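You operate a simulated robot arm through the tools that you are given. There is no shell and no other tool.

The job below is to be done with a simulated robot arm. You get a single attempt, and the scene is never put back.

## Task
Close up the old brown book and put its glass weight and wedge in the brown tray.
Fine: weight off first, turn the leaf back, shut the cover; only then does the wedge go in the tray, standing; book unmoved, spine whole; leave the other wedge and the cloth weight. Set down upright: brown wedge.

It is judged by the outcome, as a careful person would: the job done as asked, and still so three seconds after it is handed in. It fails if anything else is knocked over, pushed out of place, dropped, spilled or broken. Lids that push on must go on centred and level and be pressed home; caps that screw on are set level and turned clockwise until they are tight. Flat cloth is picked up by pressing the open fingertips on it (5 to 10 N) and closing them slowly along it; thin cloth reads only 2 to 8 mm in the jaws.

## Robot
A 6-joint arm with a two-finger parallel gripper, fixed in place. Base frame: the origin is at the foot of the arm, x ahead of it, y to its left, z up; the work surface is at about z = 740. Readings come in mm, rad, newtons and seconds.
Its first joint turns from -2.897 to 2.897 rad. Payload 3.91 kg.
Tool frame: the origin (TCP) lies between the finger pads and is the grasp point; the fingertips stand 30 mm ahead of it; z points along the fingers, y is the line along which they close. Largest opening 110 mm; finger width 20, thickness 10; the body of the gripper, 48 by 112 mm, starts 55 mm behind the TCP.
Orientation is that of the tool frame in the base frame, as a unit quaternion [w, x, y, z]. With the fingers straight down and closing along the base's y, the tool's x points along the base's -x, its y along +y and its z along -z.

## Interface
- The arm moves only by the tool move_arm. Its arguments are lists of equal length, an entry for each row: "rot": the turn, a rotation vector about the tool's x, y, z in rad, a list of three; "travel": the shift along the tool's x, y, z in mm, a list of three; "grip": the finger opening in mm, from 0 to 110. In form: {"rot": [[ax, ay, az], ...], "travel": [[dx, dy, dz], ...], "grip": [grip, ...]}. A call has 1 to 20 rows; each row shifts and turns the commanded pose from where the row before left it, along the tool's axes as they then stand. Rows are played at 5 a second. More than 50 mm and 0.15 rad between two rows, or a gripper value outside its range, and nothing of the call is played. Where a pose cannot be reached the arm comes as near as it can. A force on the tool above 40 N (or 10 N above the force at the start of the call, whichever is more), or a blocked arm, ends the call early, and 0.2 s more pass. The fingers move at their own pace (about 153 mm/s each) and stop on an object; they squeeze with about 36 N. The grip force told is the motor's: it shows also when the fingers shut on nothing. Time passes only in rows, and 0.2 s behind the last, so rows that do not move let the fingers close. It gives the time, the measured TCP pose, the force on the tool (base axes), the opening and the grip force at its end, in the units of the frame above (readings bear some noise), with the torque about the TCP (base axes, N m) and any sound that the robot's microphone picked up.
- Cameras (640 x 400 px; columns grow to the right, rows downward): "scene" is fixed at [50.7, -651.2, 1539.4]; the picture's right is [0.06, -1.00, 0.00], its down [-0.96, -0.05, -0.27] and it looks along [0.27, 0.02, -0.96] (base axes); focal length 242 px, centre (320, 200). "wrist" rides on the gripper at [72, 17, -103] in the tool frame; the picture's right is [-0.23, 0.97, 0.00], its down [-0.76, -0.18, -0.62] and it looks along [-0.61, -0.14, 0.78] (tool axes); focal length 222 px, centre (320, 200). There is no depth. A picture from a camera that has moved, and an enlarged one, comes with that camera's place and axes in the base frame and with its lens.
- camera(camera): a new picture of that camera. The clock stands still meanwhile.
- close_up(camera, box): a new picture of the part [left, top, right, bottom] of that camera's present view, enlarged. The clock stands still meanwhile.
- sign_off(): hands the job in; it is judged then, once.

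Places have to be worked out from the pictures, the camera data and where the tool is seen. Open the gripper and draw the arm clear of the work before you hand the job in, unless the task says otherwise.

The tools are called after ">>>" as name(argument=value, ...) on one line, values as JSON. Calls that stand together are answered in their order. move_arm: Moves the arm, as the interface text tells. Its arguments: {"type":"object","properties":{"rot":{"type":"array"},"travel":{"type":"array"},"grip":{"type":"array"}},"required":["rot","travel","grip"]} The other tools are called the same way: camera (camera) takes a picture; close_up (camera, box) takes an enlarged picture of a part of a camera's view; sign_off () hands the job in.

At the start:

```text
t: 0.0
tool_pos: [334.0, -522.9, 1181.8]
ee_rot: [-0.001, -0.001, 1.0, -0.001]
contact_force: [-0.1, 0.0, 0.3]
wrist_torque: [-0.01, -0.02, 0.03]
opening: 109.7
finger_force: 0.0
```

scene: 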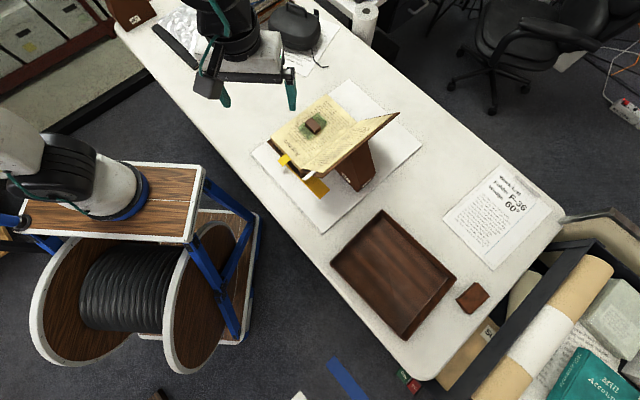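
wrist: 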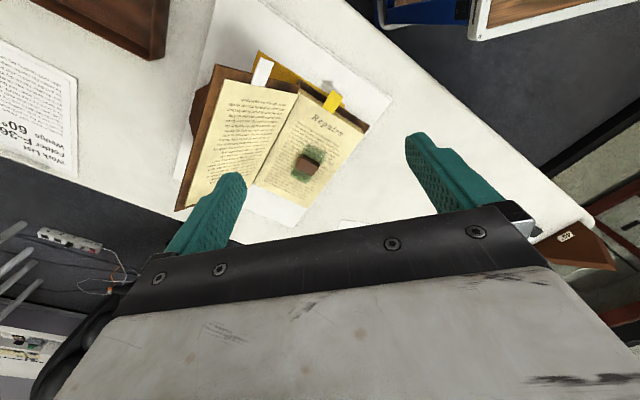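

I start by looking closely at the book, the tray and the surroundings before moving anything.

>>> close_up(camera="scene", box=[240, 70, 440, 240])

>>> close_up(camera="wrist", box=[160, 30, 400, 230])

>>> close_up(camera="scene", box=[320, 150, 580, 360])

>>> close_up(camera="scene", box=[100, 0, 400, 120])

```text
2.35 times, centred on (340, 155) of scene
camera zoom: at [50.7, -651.2, 1539.4], right [0.06, -1.0, 0.0], down [-0.96, -0.05, -0.27], along [0.27, 0.02, -0.96], focal length 570 px, centre (273, 306)
```

zoom: 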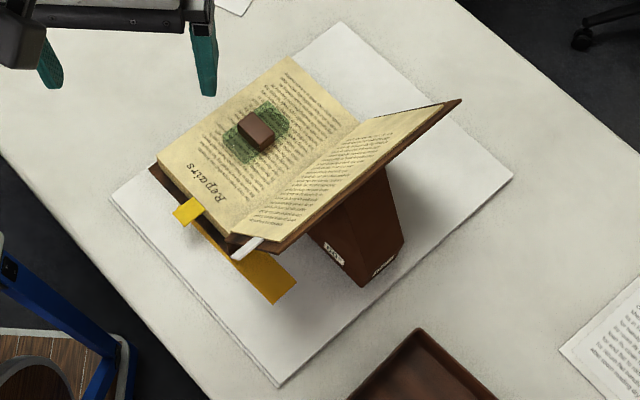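

```text
2.00 times, centred on (280, 130) of wrist
camera zoom: at [260.8, -505.5, 1286.1], right [0.23, 0.97, 0.0], down [0.76, -0.18, 0.62], along [0.61, -0.14, -0.78], focal length 444 px, centre (400, 340)
```

zoom: 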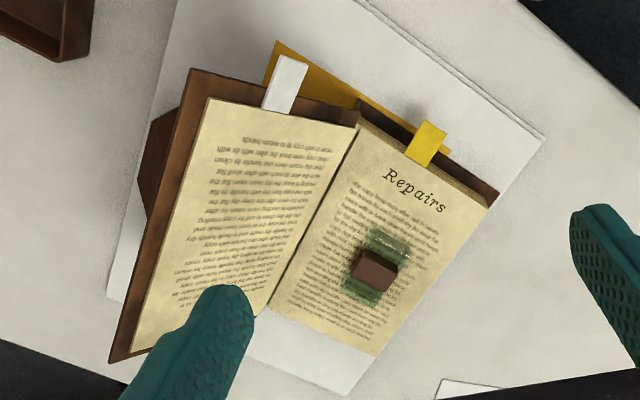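

```text
1.90 times, centred on (450, 255) of scene
camera zoom: at [50.7, -651.2, 1539.4], right [0.06, -1.0, 0.0], down [-0.96, -0.05, -0.27], along [0.27, 0.02, -0.96], focal length 461 px, centre (72, 95)
```

zoom: 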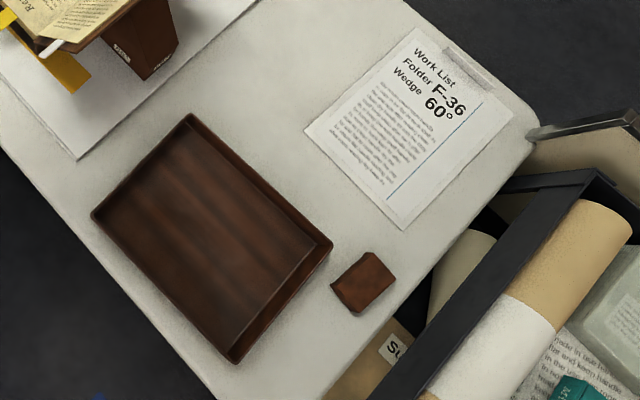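

```text
2.13 times, centred on (250, 60) of scene
camera zoom: at [50.7, -651.2, 1539.4], right [0.06, -1.0, 0.0], down [-0.96, -0.05, -0.27], along [0.27, 0.02, -0.96], focal length 516 px, centre (469, 499)
```

zoom: 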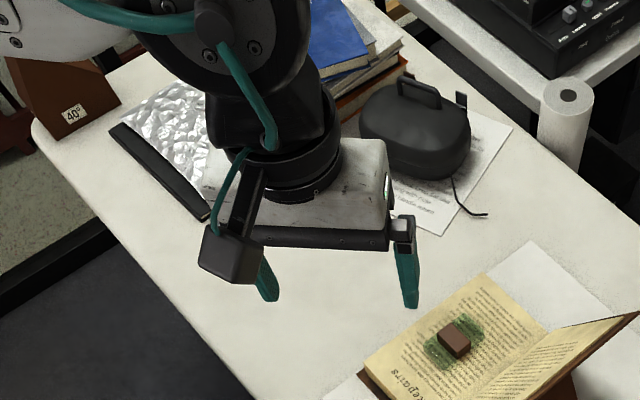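

The glass weight looks like a green glass plate with a brown knob block on it. I zoom in further on the weight, the leaf, the tabs, the wedge and the block by the tray.

>>> close_up(camera="scene", box=[295, 105, 345, 140])

>>> close_up(camera="wrist", box=[270, 120, 350, 200])

>>> close_up(camera="scene", box=[260, 140, 390, 210])

>>> close_up(camera="wrist", box=[230, 40, 380, 130])

>>> close_up(camera="scene", box=[430, 260, 510, 330])

```text
11.43 times, centred on (320, 122) of scene
camera zoom: at [50.7, -651.2, 1539.4], right [0.06, -1.0, 0.0], down [-0.96, -0.05, -0.27], along [0.27, 0.02, -0.96], focal length 2766 px, centre (320, 1086)
```

zoom: 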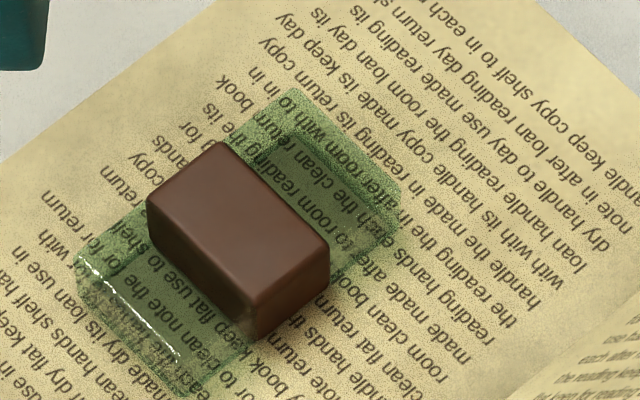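

```text
5.00 times, centred on (310, 160) of wrist
camera zoom: at [260.8, -505.5, 1286.1], right [0.23, 0.97, 0.0], down [0.76, -0.18, 0.62], along [0.61, -0.14, -0.78], focal length 1111 px, centre (370, 400)
```

zoom: 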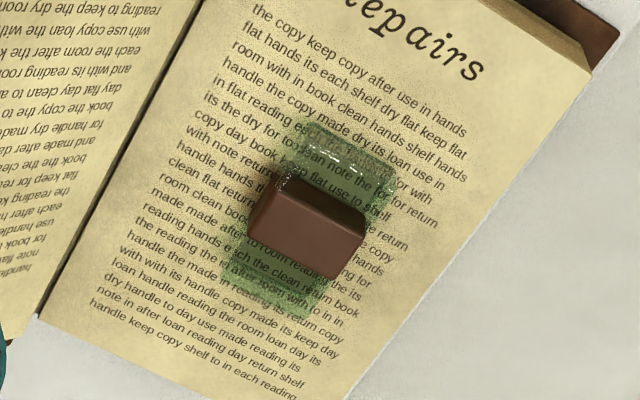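

```text
4.92 times, centred on (325, 175) of scene
camera zoom: at [50.7, -651.2, 1539.4], right [0.06, -1.0, 0.0], down [-0.96, -0.05, -0.27], along [0.27, 0.02, -0.96], focal length 1192 px, centre (295, 323)
```

zoom: 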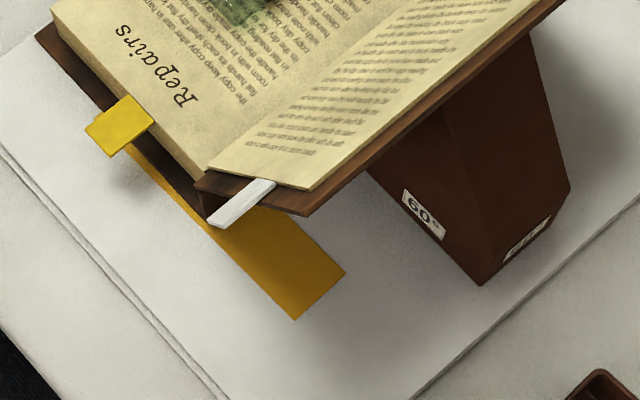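

```text
4.27 times, centred on (305, 85) of wrist
camera zoom: at [260.8, -505.5, 1286.1], right [0.23, 0.97, 0.0], down [0.76, -0.18, 0.62], along [0.61, -0.14, -0.78], focal length 948 px, centre (384, 691)
```

zoom: 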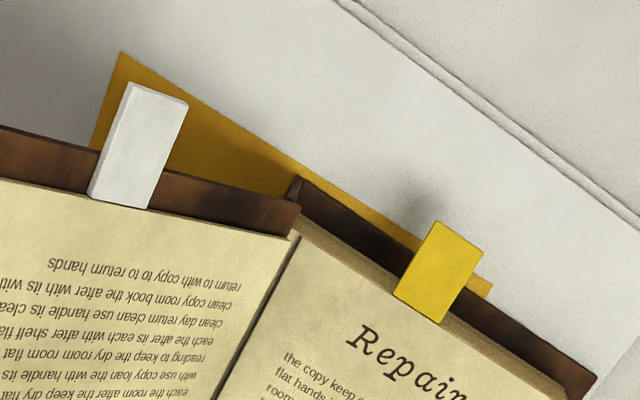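

```text
5.71 times, centred on (470, 295) of scene
camera zoom: at [50.7, -651.2, 1539.4], right [0.06, -1.0, 0.0], down [-0.96, -0.05, -0.27], along [0.27, 0.02, -0.96], focal length 1383 px, centre (-537, -343)
```

zoom: 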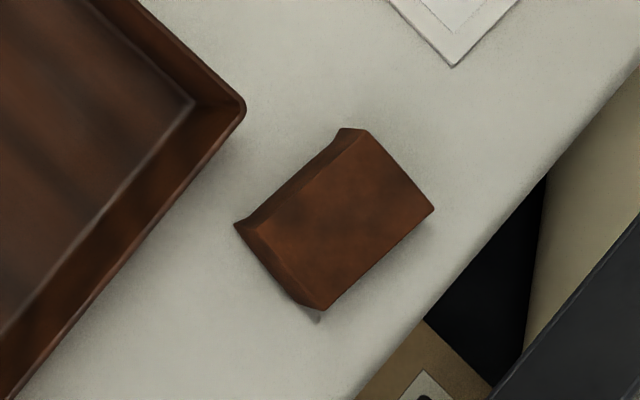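

The weight knob is at about (522,-599), and the book's gutter runs at about -43° in plan, with its head (the tab end) towards the arm. I turn the tool to line up with the book and come down a little, still well above everything, for a better wrist view.

>>> move_arm(rot=[[0, 0, 0.1265], [0, 0, 0.1265], [0, 0, 0.1265], [0, 0, 0.1265], [0, 0, 0.1265], [0, 0, 0.1265], [0, 0, 0], [0, 0, 0], [0, 0, 0], [0, 0, 0]], travel=[[0, 0, 0], [0, 0, 0], [0, 0, 0], [0, 0, 0], [0, 0, 0], [0, 0, 0], [17, 11, 34], [17, 11, 34], [17, 11, 34], [0, 0, 0]], grip=[110, 110, 110, 110, 110, 110, 110, 110, 110, 110])

>>> camera(camera="wrist")

>>> camera(camera="scene")

```text
t: 2.2
tool_pos: [317.9, -464.1, 1081.8]
ee_rot: [0.0, 0.37, 0.929, 0.0]
contact_force: [-0.3, 0.6, 0.3]
wrist_torque: [0.02, 0.03, 0.03]
opening: 110.1
finger_force: 0.0
```

```text
taken
camera wrist: at [277.7, -401.3, 1185.0], right [0.84, 0.55, 0.0], down [0.43, -0.65, 0.62], along [0.34, -0.52, -0.78], focal length 222 px, centre (320, 200)
```

wrist: 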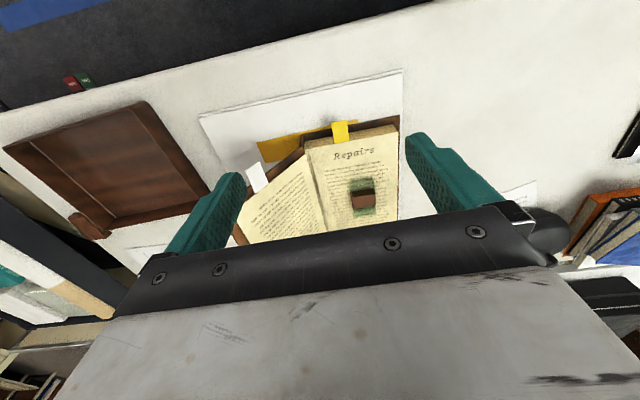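

```text
taken
```

scene: 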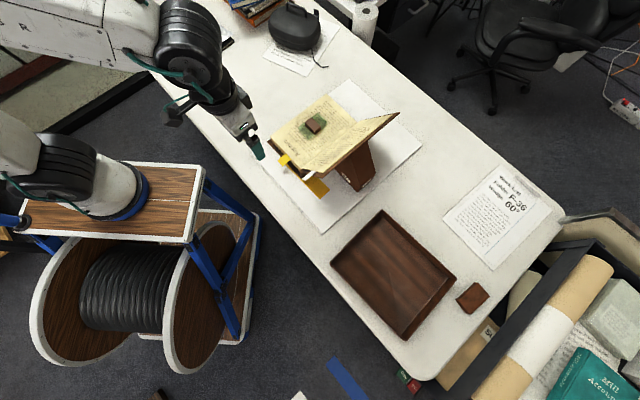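

The tool is now aligned with the book. I zoom in on the book, tabs and tray from here.

>>> close_up(camera="wrist", box=[220, 90, 420, 250])

>>> close_up(camera="wrist", box=[230, 100, 370, 200])

>>> close_up(camera="wrist", box=[0, 80, 220, 250])

>>> close_up(camera="scene", box=[250, 80, 410, 220])

```text
2.50 times, centred on (320, 170) of wrist
camera zoom: at [277.7, -401.3, 1185.0], right [0.84, 0.55, 0.0], down [0.43, -0.65, 0.62], along [0.34, -0.52, -0.78], focal length 555 px, centre (320, 275)
```

zoom: 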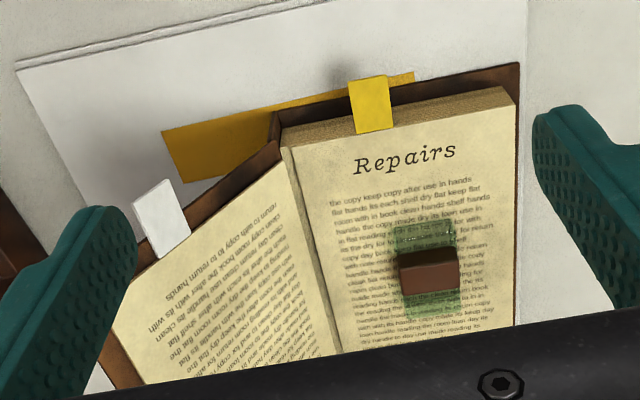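

```text
4.00 times, centred on (300, 150) of wrist
camera zoom: at [277.7, -401.3, 1185.0], right [0.84, 0.55, 0.0], down [0.43, -0.65, 0.62], along [0.34, -0.52, -0.78], focal length 888 px, centre (400, 400)
```

zoom: 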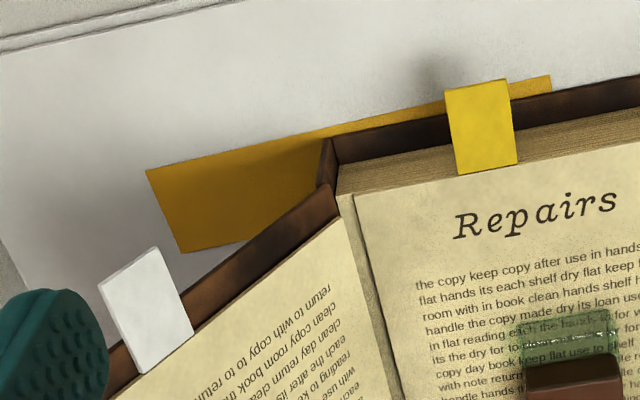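

```text
2.35 times, centred on (110, 165) of wrist
camera zoom: at [277.7, -401.3, 1185.0], right [0.84, 0.55, 0.0], down [0.43, -0.65, 0.62], along [0.34, -0.52, -0.78], focal length 523 px, centre (814, 282)
```

zoom: 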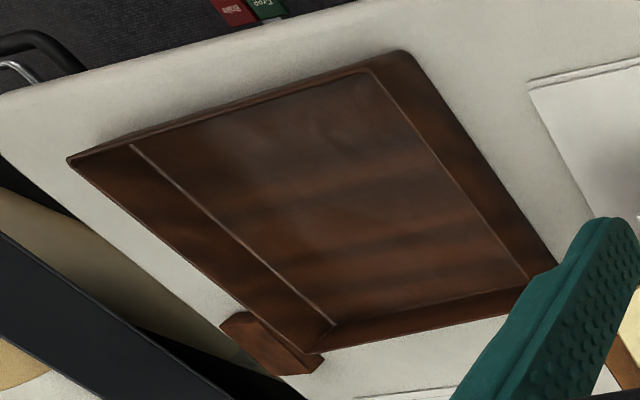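

```text
2.86 times, centred on (330, 150) of scene
camera zoom: at [50.7, -651.2, 1539.4], right [0.06, -1.0, 0.0], down [-0.96, -0.05, -0.27], along [0.27, 0.02, -0.96], focal length 692 px, centre (291, 343)
```

zoom: 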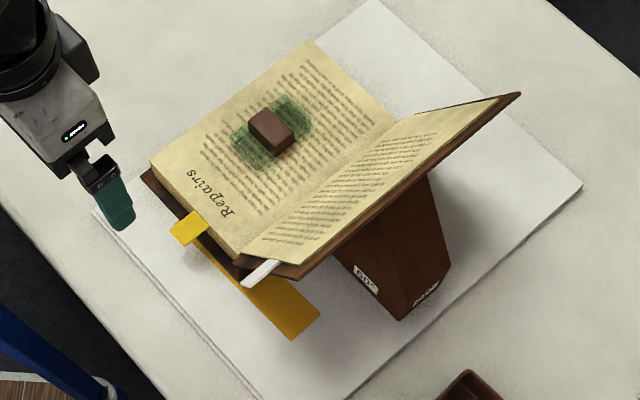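

The open-page side has a yellow tab and the leaf lying on the cover has a white tab; there is also a printed work list. I read the work list and the remaining items, then move nearer to the head of the book.

>>> close_up(camera="scene", box=[440, 160, 560, 275])

>>> move_arm(rot=[[0, 0, 0], [0, 0, 0], [0, 0, 0], [0, 0, 0], [0, 0, 0]], travel=[[-5, -9, 35], [-5, -9, 35], [-5, -9, 35], [-5, -8, 35], [0, 0, 0]], grip=[110, 110, 110, 110, 110])

>>> camera(camera="wrist")

```text
3.48 times, centred on (500, 218) of scene
camera zoom: at [50.7, -651.2, 1539.4], right [0.06, -1.0, 0.0], down [-0.96, -0.05, -0.27], along [0.27, 0.02, -0.96], focal length 842 px, centre (-306, 139)
```

zoom: 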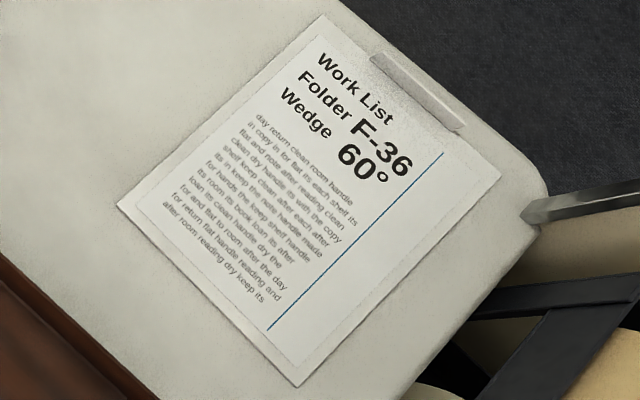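

```text
t: 3.4
tool_pos: [308.6, -505.5, 939.3]
ee_rot: [0.0, 0.371, 0.929, 0.0]
contact_force: [-0.8, -0.4, 0.6]
wrist_torque: [0.01, 0.0, 0.02]
opening: 109.9
finger_force: 0.0
```

```text
taken
camera wrist: at [268.5, -441.7, 1042.9], right [0.83, 0.55, 0.0], down [0.43, -0.65, 0.62], along [0.34, -0.52, -0.78], focal length 222 px, centre (320, 200)
```

wrist: 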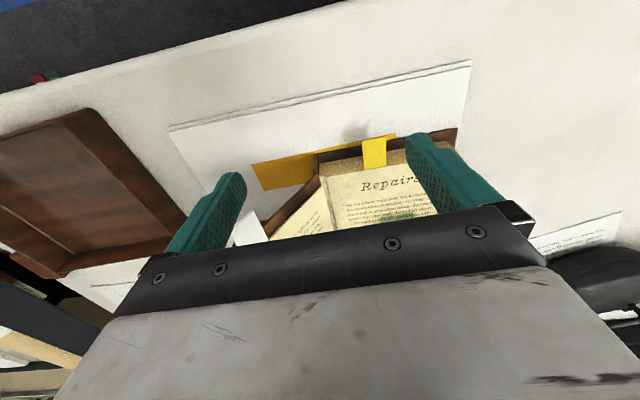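

>>> close_up(camera="wrist", box=[225, 110, 465, 250])

>>> close_up(camera="wrist", box=[320, 120, 420, 200])

>>> close_up(camera="wrist", box=[225, 170, 345, 250])

```text
2.67 times, centred on (345, 180) of wrist
camera zoom: at [268.5, -441.7, 1042.9], right [0.83, 0.55, 0.0], down [0.43, -0.65, 0.62], along [0.34, -0.52, -0.78], focal length 592 px, centre (253, 253)
```

zoom: 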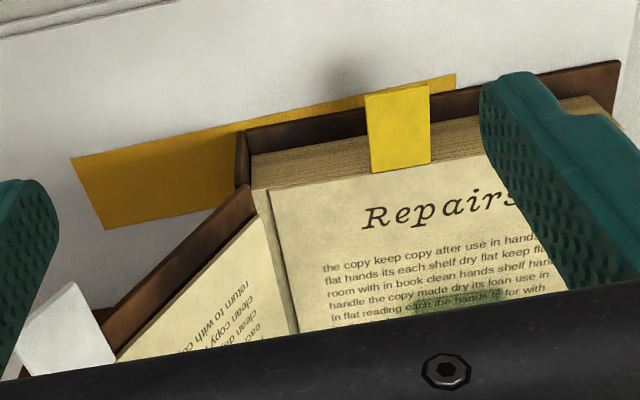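

```text
5.00 times, centred on (370, 160) of wrist
camera zoom: at [268.5, -441.7, 1042.9], right [0.83, 0.55, 0.0], down [0.43, -0.65, 0.62], along [0.34, -0.52, -0.78], focal length 1111 px, centre (70, 400)
```

zoom: 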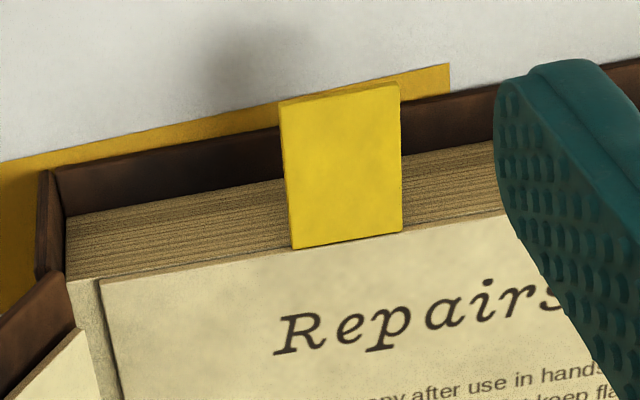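

```text
5.00 times, centred on (285, 210) of wrist
camera zoom: at [268.5, -441.7, 1042.9], right [0.83, 0.55, 0.0], down [0.43, -0.65, 0.62], along [0.34, -0.52, -0.78], focal length 1111 px, centre (495, 150)
```

zoom: 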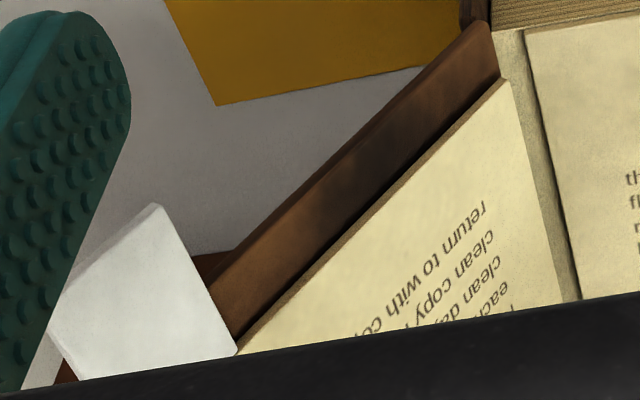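

The leaf with the white tab lies against the propped cover, so it must swing back over the "Repairs" page. The weight's knob is about 45 × 28 mm, with its top near z 820 at roughly (519,-600). I lift clear of the cover and go above the weight.

>>> move_arm(rot=[[0, 0, 0], [0, 0, 0], [0, 0, 0], [0, 0, 0], [0, 0, 0], [0, 0, 0], [0, 0, 0], [0, 0, 0]], travel=[[0, 26, -20], [0, 25, -20], [0, 25, -20], [-44, 0, 0], [-44, 0, 0], [-44, 0, 0], [-44, 0, 0], [-42, 0, 0]], grip=[80, 80, 80, 80, 80, 80, 80, 80])

>>> camera(camera="wrist")

>>> close_up(camera="wrist", box=[220, 100, 420, 225])

>>> close_up(camera="scene", box=[240, 60, 400, 180])

```text
t: 5.2
tool_pos: [518.8, -598.0, 1000.3]
ee_rot: [0.001, 0.371, 0.929, -0.001]
contact_force: [-0.5, 0.1, 1.2]
wrist_torque: [-0.03, 0.01, 0.01]
opening: 80.0
finger_force: 0.1
```

```text
taken
camera wrist: at [477.7, -534.4, 1105.4], right [0.84, 0.55, 0.0], down [0.43, -0.65, 0.62], along [0.34, -0.52, -0.78], focal length 222 px, centre (320, 200)
```

wrist: 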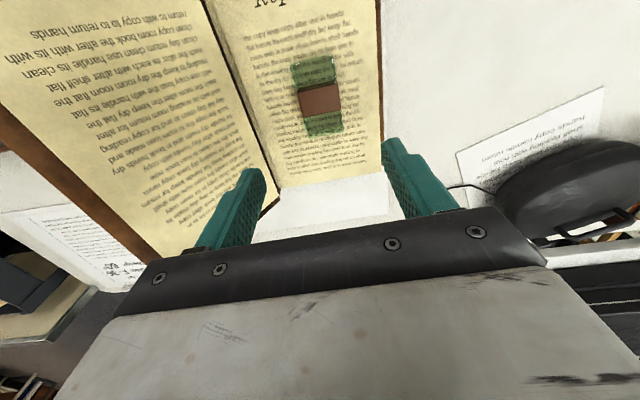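

```text
3.20 times, centred on (320, 162) of wrist
camera zoom: at [477.7, -534.4, 1105.4], right [0.84, 0.55, 0.0], down [0.43, -0.65, 0.62], along [0.34, -0.52, -0.78], focal length 711 px, centre (320, 320)
```

zoom: 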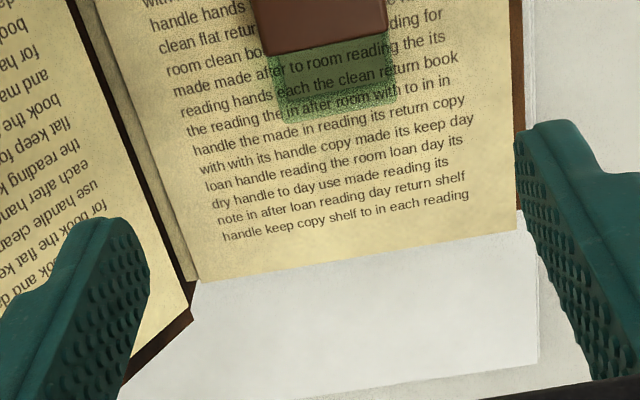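

```text
3.33 times, centred on (320, 120) of scene
camera zoom: at [50.7, -651.2, 1539.4], right [0.06, -1.0, 0.0], down [-0.96, -0.05, -0.27], along [0.27, 0.02, -0.96], focal length 807 px, centre (320, 467)
```

zoom: 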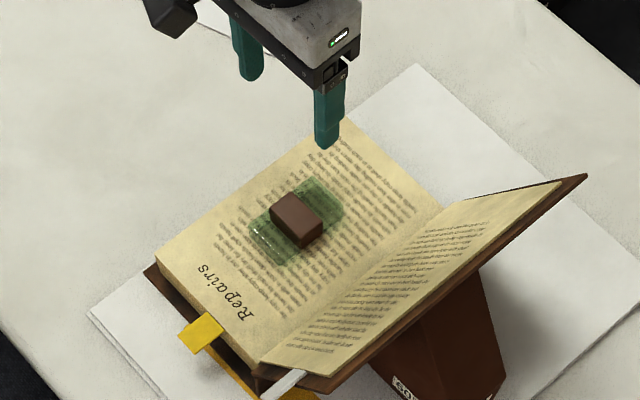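

>>> close_up(camera="wrist", box=[270, 40, 370, 150])

>>> close_up(camera="wrist", box=[180, 0, 420, 240])

```text
3.64 times, centred on (320, 95) of wrist
camera zoom: at [477.7, -534.4, 1105.4], right [0.84, 0.55, 0.0], down [0.43, -0.65, 0.62], along [0.34, -0.52, -0.78], focal length 808 px, centre (320, 582)
```

zoom: 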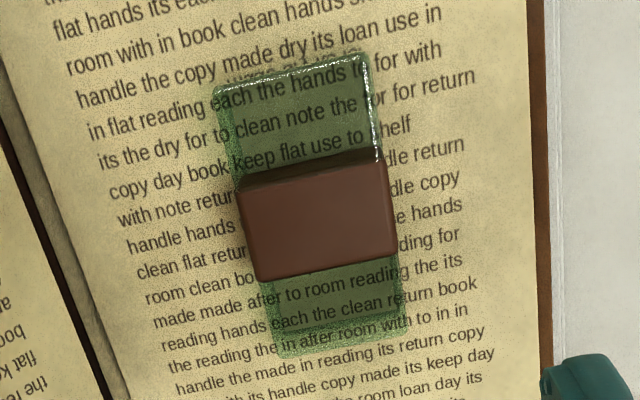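

```text
1.67 times, centred on (300, 120) of wrist
camera zoom: at [477.7, -534.4, 1105.4], right [0.84, 0.55, 0.0], down [0.43, -0.65, 0.62], along [0.34, -0.52, -0.78], focal length 370 px, centre (353, 333)
```

zoom: 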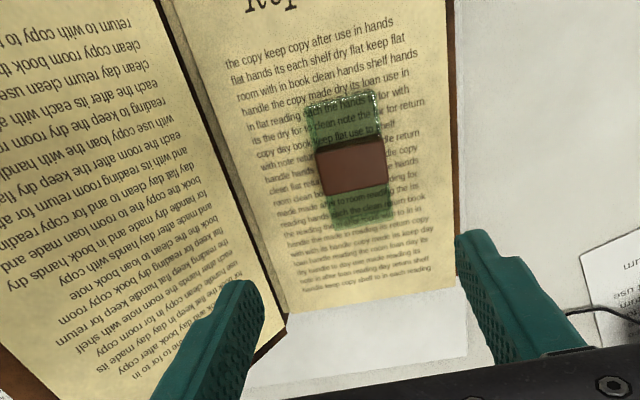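

The knob's top is at about Z 824 and the TCP is nearly centred over it. I turn the tool 0.03 rad more to match the book and come down to TCP 880, then look again.

>>> move_arm(rot=[[0, 0, 0.03], [0, 0, 0], [0, 0, 0], [0, 0, 0], [0, 0, 0]], travel=[[0, 0, 30], [0, 0, 30], [0, 0, 30], [0, 0, 30], [0, 0, 0]], grip=[80, 80, 80, 80, 80])

>>> camera(camera="wrist")

>>> close_up(camera="wrist", box=[230, 80, 410, 220])

>>> close_up(camera="scene", box=[270, 80, 360, 150])

```text
t: 6.4
tool_pos: [519.5, -598.2, 880.6]
ee_rot: [0.0, 0.384, 0.923, -0.001]
contact_force: [-0.5, -0.8, -0.2]
wrist_torque: [0.01, 0.01, 0.05]
opening: 79.9
finger_force: 0.1
```

```text
taken
camera wrist: at [480.7, -534.7, 984.1], right [0.85, 0.53, 0.0], down [0.41, -0.66, 0.62], along [0.33, -0.53, -0.78], focal length 222 px, centre (320, 200)
```

wrist: 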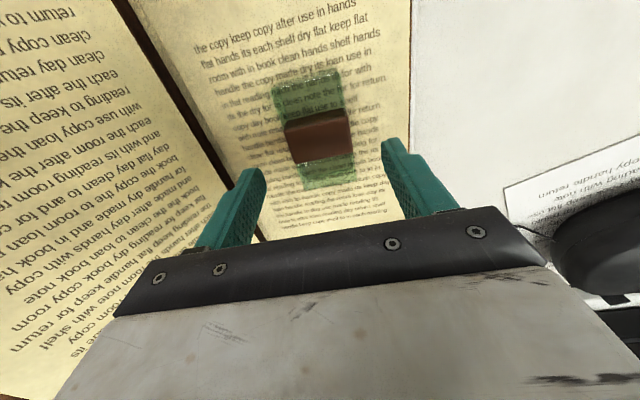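

```text
2.86 times, centred on (320, 150) of wrist
camera zoom: at [480.7, -534.7, 984.1], right [0.85, 0.53, 0.0], down [0.41, -0.66, 0.62], along [0.33, -0.53, -0.78], focal length 635 px, centre (320, 343)
```

zoom: 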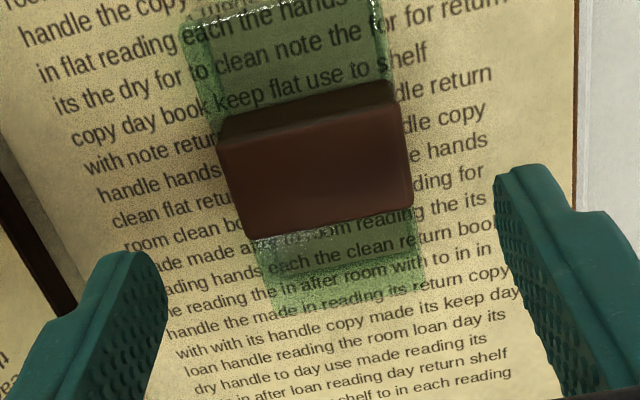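

```text
5.71 times, centred on (315, 115) of scene
camera zoom: at [50.7, -651.2, 1539.4], right [0.06, -1.0, 0.0], down [-0.96, -0.05, -0.27], along [0.27, 0.02, -0.96], focal length 1383 px, centre (349, 686)
```

zoom: 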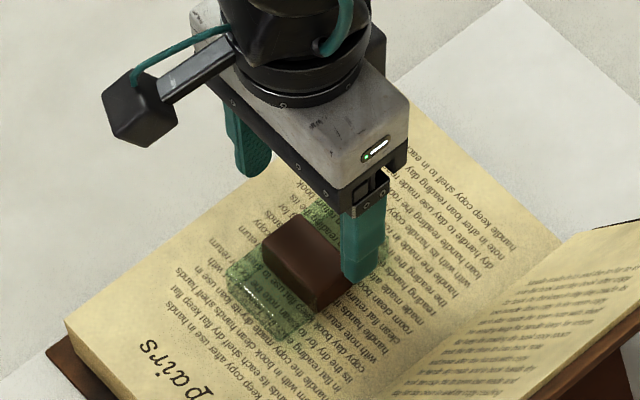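

The knob is centred within 3 mm and well aligned. I shift 2.5 mm towards the head and lower to TCP about 844, so the tips sit beside the knob and above the glass.

>>> move_arm(rot=[[0, 0, 0], [0, 0, 0], [0, 0, 0], [0, 0, 0], [0, 0, 0]], travel=[[2.5, 0, 12], [0, 0, 12], [0, 0, 8], [0, 0, 5], [0, 0, 0]], grip=[80, 80, 80, 80, 80])

>>> close_up(camera="wrist", box=[230, 80, 410, 220])

>>> close_up(camera="scene", box=[280, 90, 350, 145])

```text
t: 7.6
tool_pos: [517.3, -596.9, 843.0]
ee_rot: [0.0, 0.384, 0.923, 0.0]
contact_force: [0.0, 0.2, -0.1]
wrist_torque: [0.01, 0.04, -0.01]
opening: 80.0
finger_force: 0.0
```

```text
2.86 times, centred on (320, 150) of wrist
camera zoom: at [478.7, -532.5, 947.3], right [0.85, 0.53, 0.0], down [0.41, -0.67, 0.62], along [0.33, -0.53, -0.78], focal length 635 px, centre (320, 343)
```

zoom: 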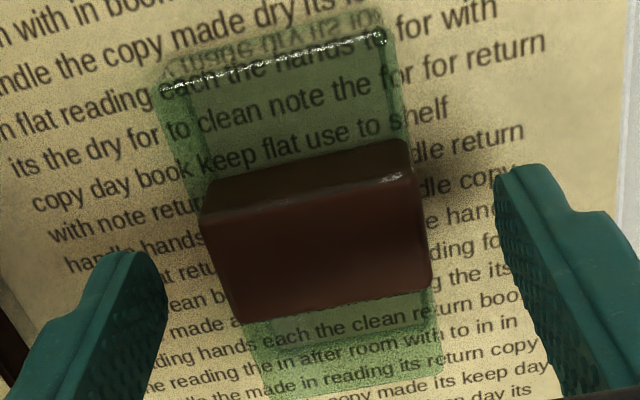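

```text
7.27 times, centred on (315, 118) of scene
camera zoom: at [50.7, -651.2, 1539.4], right [0.06, -1.0, 0.0], down [-0.96, -0.05, -0.27], along [0.27, 0.02, -0.96], focal length 1760 px, centre (356, 800)
```

zoom: 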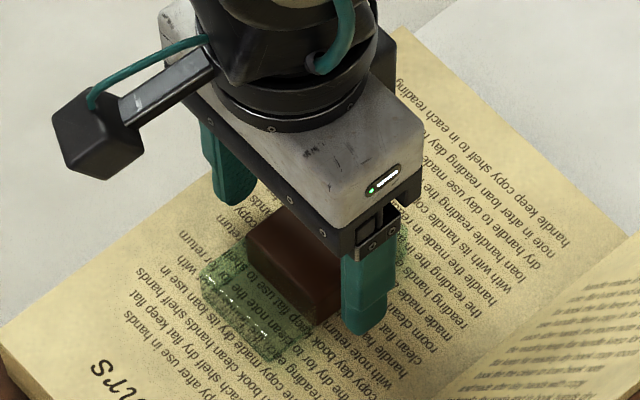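

The knob's side face measures about 19 mm tall, so its top is at about Z 818 and the glass top at about 799. I descend 8 mm more in small steps, watching the force.

>>> move_arm(rot=[[0, 0, 0], [0, 0, 0], [0, 0, 0], [0, 0, 0], [0, 0, 0]], travel=[[0, 0, 2], [0, 0, 2], [0, 0, 2], [0, 0, 2], [0, 0, 0]], grip=[80, 80, 80, 80, 80])

>>> close_up(camera="wrist", box=[230, 80, 410, 220])

>>> close_up(camera="scene", box=[280, 90, 350, 145])

```text
t: 8.8
tool_pos: [518.4, -596.5, 835.6]
ee_rot: [0.0, 0.384, 0.923, 0.0]
contact_force: [-0.2, 0.6, 0.6]
wrist_torque: [0.0, -0.02, 0.0]
opening: 79.8
finger_force: 0.0
```

```text
2.86 times, centred on (320, 150) of wrist
camera zoom: at [479.0, -532.7, 939.2], right [0.85, 0.53, 0.0], down [0.41, -0.67, 0.62], along [0.33, -0.53, -0.78], focal length 635 px, centre (320, 343)
```

zoom: 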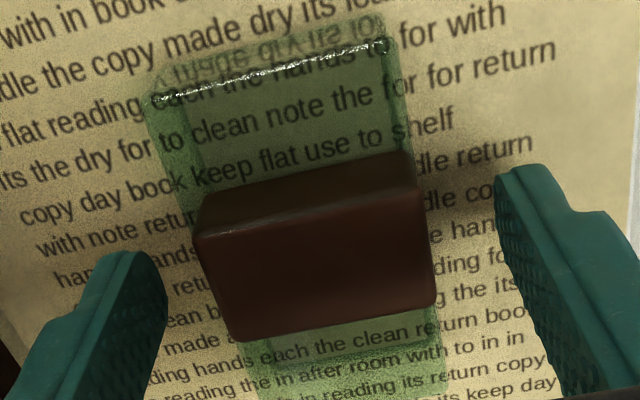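

```text
7.27 times, centred on (315, 118) of scene
camera zoom: at [50.7, -651.2, 1539.4], right [0.06, -1.0, 0.0], down [-0.96, -0.05, -0.27], along [0.27, 0.02, -0.96], focal length 1760 px, centre (356, 800)
```

zoom: 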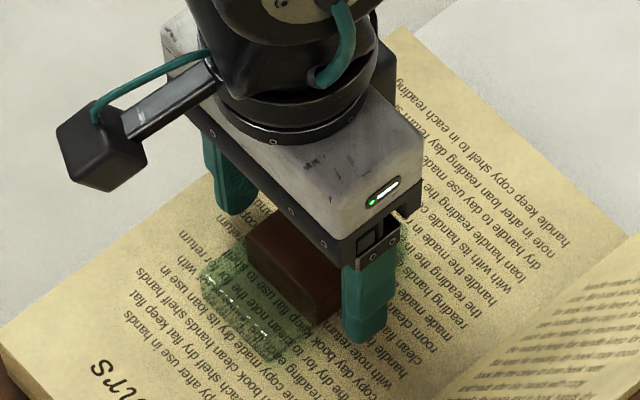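

No contact yet, tips at about Z 805 and the knob is centred between the fingers. I close on the knob.

>>> move_arm(rot=[[0, 0, 0], [0, 0, 0], [0, 0, 0], [0, 0, 0], [0, 0, 0], [0, 0, 0]], travel=[[0, 0, 0], [0, 0, 0], [0, 0, 0], [0, 0, 0], [0, 0, 0], [0, 0, 0]], grip=[65, 55, 50, 46, 42, 40])

>>> close_up(camera="wrist", box=[230, 80, 410, 220])

```text
t: 10.2
tool_pos: [518.4, -596.1, 836.1]
ee_rot: [-0.001, 0.384, 0.923, 0.001]
contact_force: [0.1, 0.5, -0.6]
wrist_torque: [0.0, -0.01, 0.02]
opening: 49.8
finger_force: 35.4
```

```text
2.86 times, centred on (320, 150) of wrist
camera zoom: at [479.0, -532.7, 939.2], right [0.85, 0.53, 0.0], down [0.41, -0.67, 0.62], along [0.33, -0.53, -0.78], focal length 635 px, centre (320, 343)
```

zoom: 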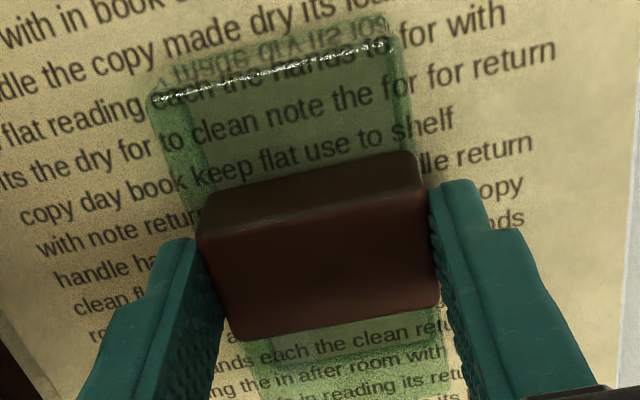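

The knob (49.8 mm) is held with 35 N. I lift straight up, slowly at first, to clear the page and cover.

>>> move_arm(rot=[[0, 0, 0], [0, 0, 0], [0, 0, 0], [0, 0, 0], [0, 0, 0], [0, 0, 0], [0, 0, 0], [0, 0, 0], [0, 0, 0]], travel=[[0, 0, -3], [0, 0, -5], [0, 0, -10], [0, 0, -20], [0, 0, -35], [0, 0, -40], [0, 0, -40], [0, 0, -35], [0, 0, 0]], grip=[40, 40, 40, 40, 40, 40, 40, 40, 40])

>>> camera(camera="wrist")

>>> close_up(camera="scene", box=[220, 40, 420, 220])

```text
t: 12.2
tool_pos: [518.2, -597.0, 1022.8]
ee_rot: [0.0, 0.384, 0.923, 0.0]
contact_force: [-0.3, 0.1, -2.1]
wrist_torque: [0.01, 0.04, 0.0]
opening: 49.6
finger_force: 36.2
```

```text
taken
camera wrist: at [479.2, -532.6, 1127.1], right [0.85, 0.53, 0.0], down [0.41, -0.67, 0.62], along [0.33, -0.53, -0.78], focal length 222 px, centre (320, 200)
```

wrist: 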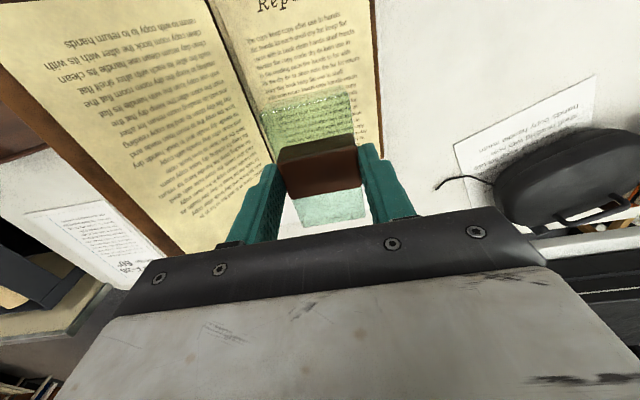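

```text
2.22 times, centred on (320, 130) of scene
camera zoom: at [50.7, -651.2, 1539.4], right [0.06, -1.0, 0.0], down [-0.96, -0.05, -0.27], along [0.27, 0.02, -0.96], focal length 538 px, centre (320, 356)
```

zoom: 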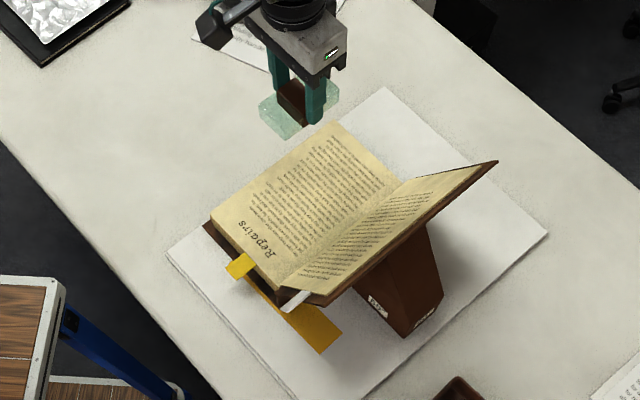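

The weight is lifted cleanly. I carry it over to above the far half of the brown tray.

>>> move_arm(rot=[[0, 0, 0], [0, 0, 0], [0, 0, 0], [0, 0, 0], [0, 0, 0], [0, 0, 0], [0, 0, 0], [0, 0, 0], [0, 0, 0], [0, 0, 0], [0, 0, 0], [0, 0, 0], [0, 0, 0], [0, 0, 0], [0, 0, 0], [0, 0, 0]], travel=[[4, -20, 0], [9, -39, 0], [9, -39, 0], [9, -40, 0], [9, -40, 0], [9, -40, 0], [9, -40, 0], [9, -40, 0], [9, -40, 0], [9, -40, 0], [9, -40, 0], [9, -40, 0], [9, -40, 0], [9, -40, 0], [9, -24, 0], [0, 0, 0]], grip=[40, 40, 40, 40, 40, 40, 40, 40, 40, 40, 40, 40, 40, 40, 40, 40])

>>> camera(camera="wrist")

>>> camera(camera="scene")

```text
t: 15.6
tool_pos: [44.9, -848.9, 1011.1]
ee_rot: [0.0, 0.385, 0.923, 0.0]
contact_force: [0.1, -0.2, -2.2]
wrist_torque: [-0.01, 0.02, 0.0]
opening: 49.6
finger_force: 36.3
out of reach, approached as far as the arm can: row 13, 14, 15
```

```text
taken
camera wrist: at [6.5, -784.3, 1115.5], right [0.85, 0.53, 0.0], down [0.41, -0.67, 0.62], along [0.33, -0.53, -0.78], focal length 222 px, centre (320, 200)
```

wrist: 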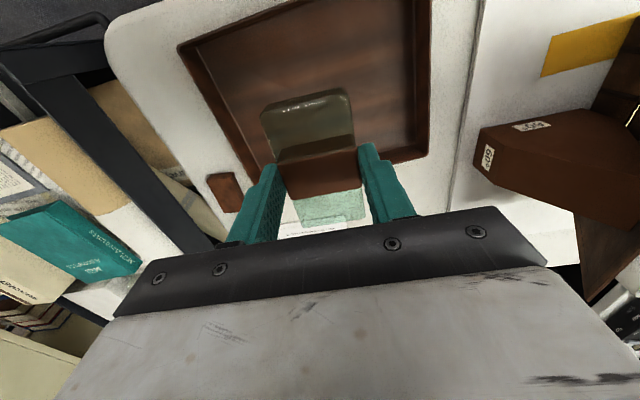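

```text
taken
```

scene: 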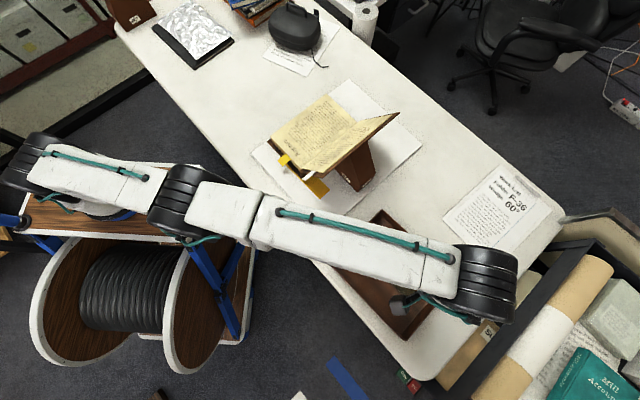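

The arm hits its reach limit at this height at (45,-849), which is already over the tray. I go lower first, where reach is longer, then check where the commanded pose stands.

>>> move_arm(rot=[[0, 0, 0], [0, 0, 0], [0, 0, 0], [0, 0, 0], [0, 0, 0], [0, 0, 0]], travel=[[0, 0, 20], [0, 0, 20], [0, 0, 20], [0, 0, 20], [0, 0, 20], [0, 0, 0]], grip=[40, 40, 40, 40, 40, 40])

>>> camera(camera="wrist")

```text
t: 17.0
tool_pos: [45.7, -848.6, 912.0]
ee_rot: [0.0, 0.385, 0.923, 0.0]
contact_force: [-0.4, -0.8, -2.4]
wrist_torque: [0.02, 0.03, -0.04]
opening: 49.6
finger_force: 36.0
```

```text
taken
camera wrist: at [6.8, -784.5, 1014.8], right [0.85, 0.53, 0.0], down [0.41, -0.66, 0.62], along [0.33, -0.53, -0.78], focal length 222 px, centre (320, 200)
```

wrist: 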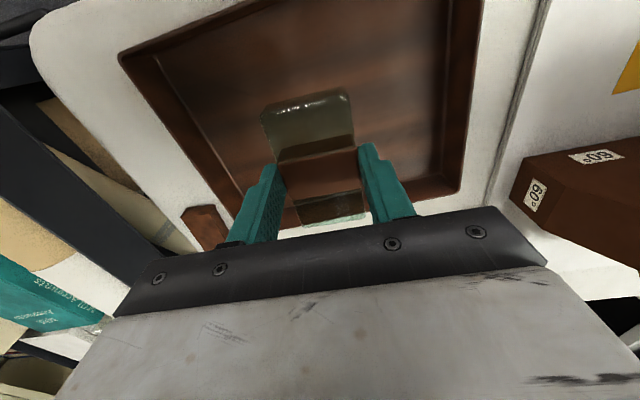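

The commanded pose follows the actual one. I'm at (46,-849,912) over the tray; I move 90 mm further to the far side and start to lower the weight.

>>> move_arm(rot=[[0, 0, 0], [0, 0, 0], [0, 0, 0], [0, 0, 0], [0, 0, 0], [0, 0, 0]], travel=[[-3, -20, 20], [-4, -25, 20], [-4, -25, 10], [-4, -20, 10], [0, 0, 10], [0, 0, 0]], grip=[40, 40, 40, 40, 40, 40])

>>> camera(camera="wrist")

>>> close_up(camera="scene", box=[310, 180, 510, 350])

```text
t: 18.4
tool_pos: [18.3, -865.2, 855.6]
ee_rot: [0.0, 0.384, 0.924, 0.0]
contact_force: [-0.8, -0.7, -3.0]
wrist_torque: [0.01, 0.0, -0.02]
opening: 49.5
finger_force: 36.5
out of reach, approached as far as the arm can: row 2, 3, 4
```

```text
taken
camera wrist: at [-21.1, -800.0, 959.3], right [0.85, 0.53, 0.0], down [0.41, -0.67, 0.62], along [0.33, -0.53, -0.78], focal length 222 px, centre (320, 200)
```

wrist: 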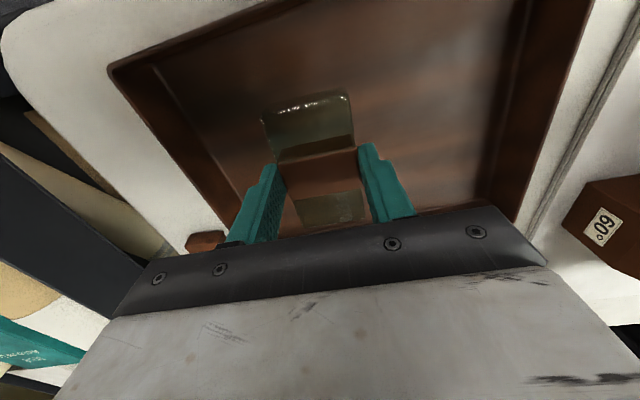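

```text
2.35 times, centred on (410, 265) of scene
camera zoom: at [50.7, -651.2, 1539.4], right [0.06, -1.0, 0.0], down [-0.96, -0.05, -0.27], along [0.27, 0.02, -0.96], focal length 570 px, centre (108, 47)
```

zoom: 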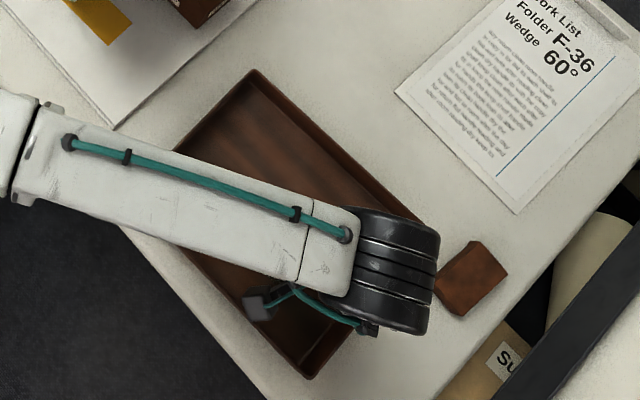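

The arm says it can't go further out at this height (radius 865). I lower straight down into the tray first and then test whether it can go a bit further out.

>>> move_arm(rot=[[0, 0, 0], [0, 0, 0], [0, 0, 0], [0, 0, 0], [0, 0, 0], [0, 0, 0]], travel=[[0, 0, 15], [0, 0, 15], [0, 0, 10], [0, -15, 0], [0, -15, 0], [0, 0, 0]], grip=[40, 40, 40, 40, 40, 40])

>>> camera(camera="wrist")

```text
t: 19.8
tool_pos: [9.5, -863.6, 816.9]
ee_rot: [0.0, 0.384, 0.923, 0.0]
contact_force: [0.2, 0.0, -2.1]
wrist_torque: [0.01, -0.04, -0.01]
opening: 49.6
finger_force: 35.8
out of reach, approached as far as the arm can: row 4, 5
```

```text
taken
camera wrist: at [-29.1, -800.2, 920.5], right [0.85, 0.53, 0.0], down [0.41, -0.66, 0.62], along [0.33, -0.53, -0.78], focal length 222 px, centre (320, 200)
```

wrist: 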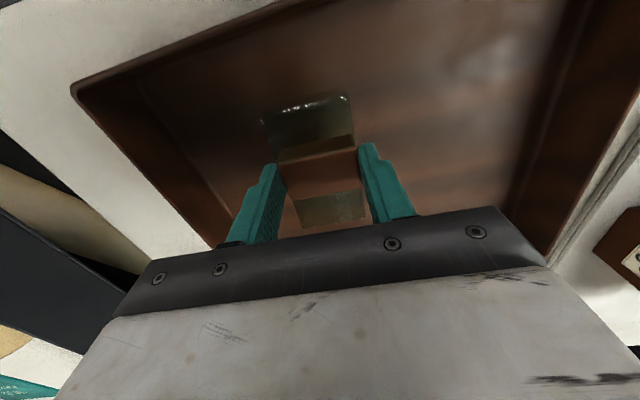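

The reach limit is firm at a radius of about 864, and this spot (T≈620, F≈-601) still leaves room for the wedge. I lower the weight gently here, watching for contact.

>>> move_arm(rot=[[0, 0, 0], [0, 0, 0], [0, 0, 0], [0, 0, 0], [0, 0, 0]], travel=[[0, 0, 6], [0, 0, 5], [0, 0, 4], [0, 0, 2], [0, 0, 0]], grip=[40, 40, 40, 40, 40])

>>> close_up(camera="wrist", box=[220, 60, 420, 220])

```text
t: 21.0
tool_pos: [10.1, -863.3, 798.7]
ee_rot: [0.001, 0.384, 0.923, 0.001]
contact_force: [0.3, 0.1, -2.6]
wrist_torque: [-0.03, 0.0, 0.0]
opening: 49.5
finger_force: 35.9
```

```text
2.50 times, centred on (320, 140) of wrist
camera zoom: at [-28.7, -800.1, 903.2], right [0.85, 0.53, 0.0], down [0.41, -0.67, 0.62], along [0.33, -0.53, -0.78], focal length 555 px, centre (320, 350)
```

zoom: 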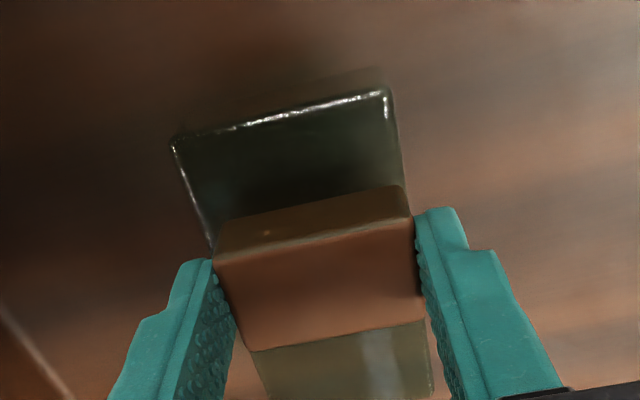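

No contact yet at TCP 799. I continue down in 1–2 mm steps.

>>> move_arm(rot=[[0, 0, 0], [0, 0, 0], [0, 0, 0], [0, 0, 0], [0, 0, 0]], travel=[[0, 0, 2], [0, 0, 2], [0, 0, 1], [0, 0, 1], [0, 0, 0]], grip=[40, 40, 40, 40, 40])

```text
t: 22.2
tool_pos: [10.7, -864.0, 794.2]
ee_rot: [0.0, 0.384, 0.923, 0.0]
contact_force: [-0.1, -0.3, -2.8]
wrist_torque: [-0.01, 0.02, 0.02]
opening: 49.4
finger_force: 36.5
```

Still only the weight's own load on the wrist. I keep lowering in 1 mm steps.

>>> move_arm(rot=[[0, 0, 0], [0, 0, 0], [0, 0, 0], [0, 0, 0], [0, 0, 0]], travel=[[0, 0, 1], [0, 0, 1], [0, 0, 1], [0, 0, 1], [0, 0, 0]], grip=[40, 40, 40, 40, 40])

>>> close_up(camera="wrist", box=[220, 60, 420, 220])

```text
t: 23.4
tool_pos: [10.2, -863.8, 789.4]
ee_rot: [0.0, 0.385, 0.923, 0.0]
contact_force: [0.3, 0.3, -2.1]
wrist_torque: [0.0, 0.01, -0.02]
opening: 49.6
finger_force: 36.1
```

```text
2.50 times, centred on (320, 140) of wrist
camera zoom: at [-28.7, -799.9, 893.1], right [0.85, 0.53, 0.0], down [0.41, -0.67, 0.62], along [0.33, -0.53, -0.78], focal length 555 px, centre (320, 350)
```

zoom: 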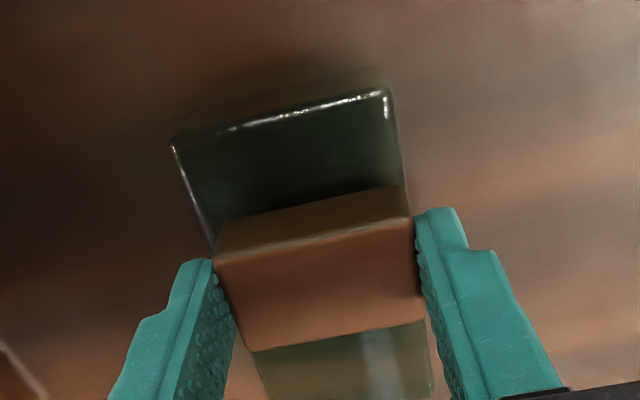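

>>> move_arm(rot=[[0, 0, 0], [0, 0, 0], [0, 0, 0], [0, 0, 0], [0, 0, 0]], travel=[[0, 0, 1], [0, 0, 1], [0, 0, 1], [0, 0, 1], [0, 0, 0]], grip=[40, 40, 40, 40, 40])

```text
t: 24.6
tool_pos: [10.5, -863.9, 785.3]
ee_rot: [0.0, 0.385, 0.923, 0.0]
contact_force: [-0.8, -0.4, -3.0]
wrist_torque: [0.0, -0.01, 0.0]
opening: 49.2
finger_force: 36.1
```

No contact at TCP 785 — the load still reads just the weight (about 2.5 N). I keep going 1 mm at a time.

>>> move_arm(rot=[[0, 0, 0], [0, 0, 0], [0, 0, 0], [0, 0, 0]], travel=[[0, 0, 1], [0, 0, 1], [0, 0, 1], [0, 0, 0]], grip=[40, 40, 40, 40])

```text
t: 25.6
tool_pos: [9.1, -863.9, 782.9]
ee_rot: [0.0, 0.384, 0.923, -0.002]
contact_force: [0.1, -0.1, -1.3]
wrist_torque: [0.03, 0.01, 0.0]
opening: 49.8
finger_force: 36.0
```

The vertical load fell to -1.3 N, which may be first touch. One more millimetre to confirm.

>>> move_arm(rot=[[0, 0, 0], [0, 0, 0], [0, 0, 0]], travel=[[0, 0, 0.5], [0, 0, 0.5], [0, 0, 0]], grip=[40, 40, 40])

>>> close_up(camera="wrist", box=[220, 60, 420, 220])

```text
t: 26.4
tool_pos: [11.3, -863.5, 782.9]
ee_rot: [0.0, 0.384, 0.923, -0.001]
contact_force: [-0.9, 1.1, 9.3]
wrist_torque: [0.35, -0.08, 0.03]
opening: 49.5
finger_force: 35.7
```

```text
2.50 times, centred on (320, 140) of wrist
camera zoom: at [-28.9, -799.5, 886.5], right [0.85, 0.52, 0.0], down [0.41, -0.66, 0.62], along [0.33, -0.53, -0.78], focal length 555 px, centre (320, 350)
```

zoom: 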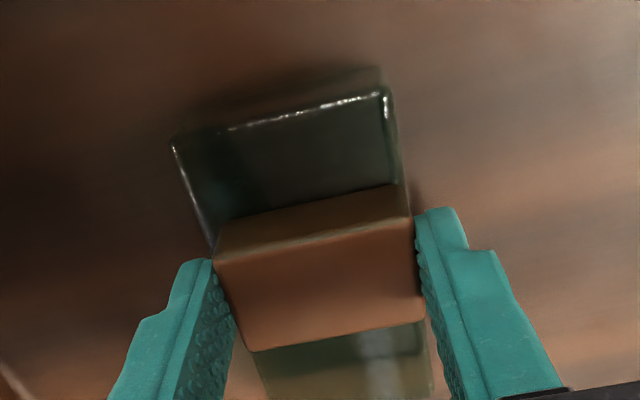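

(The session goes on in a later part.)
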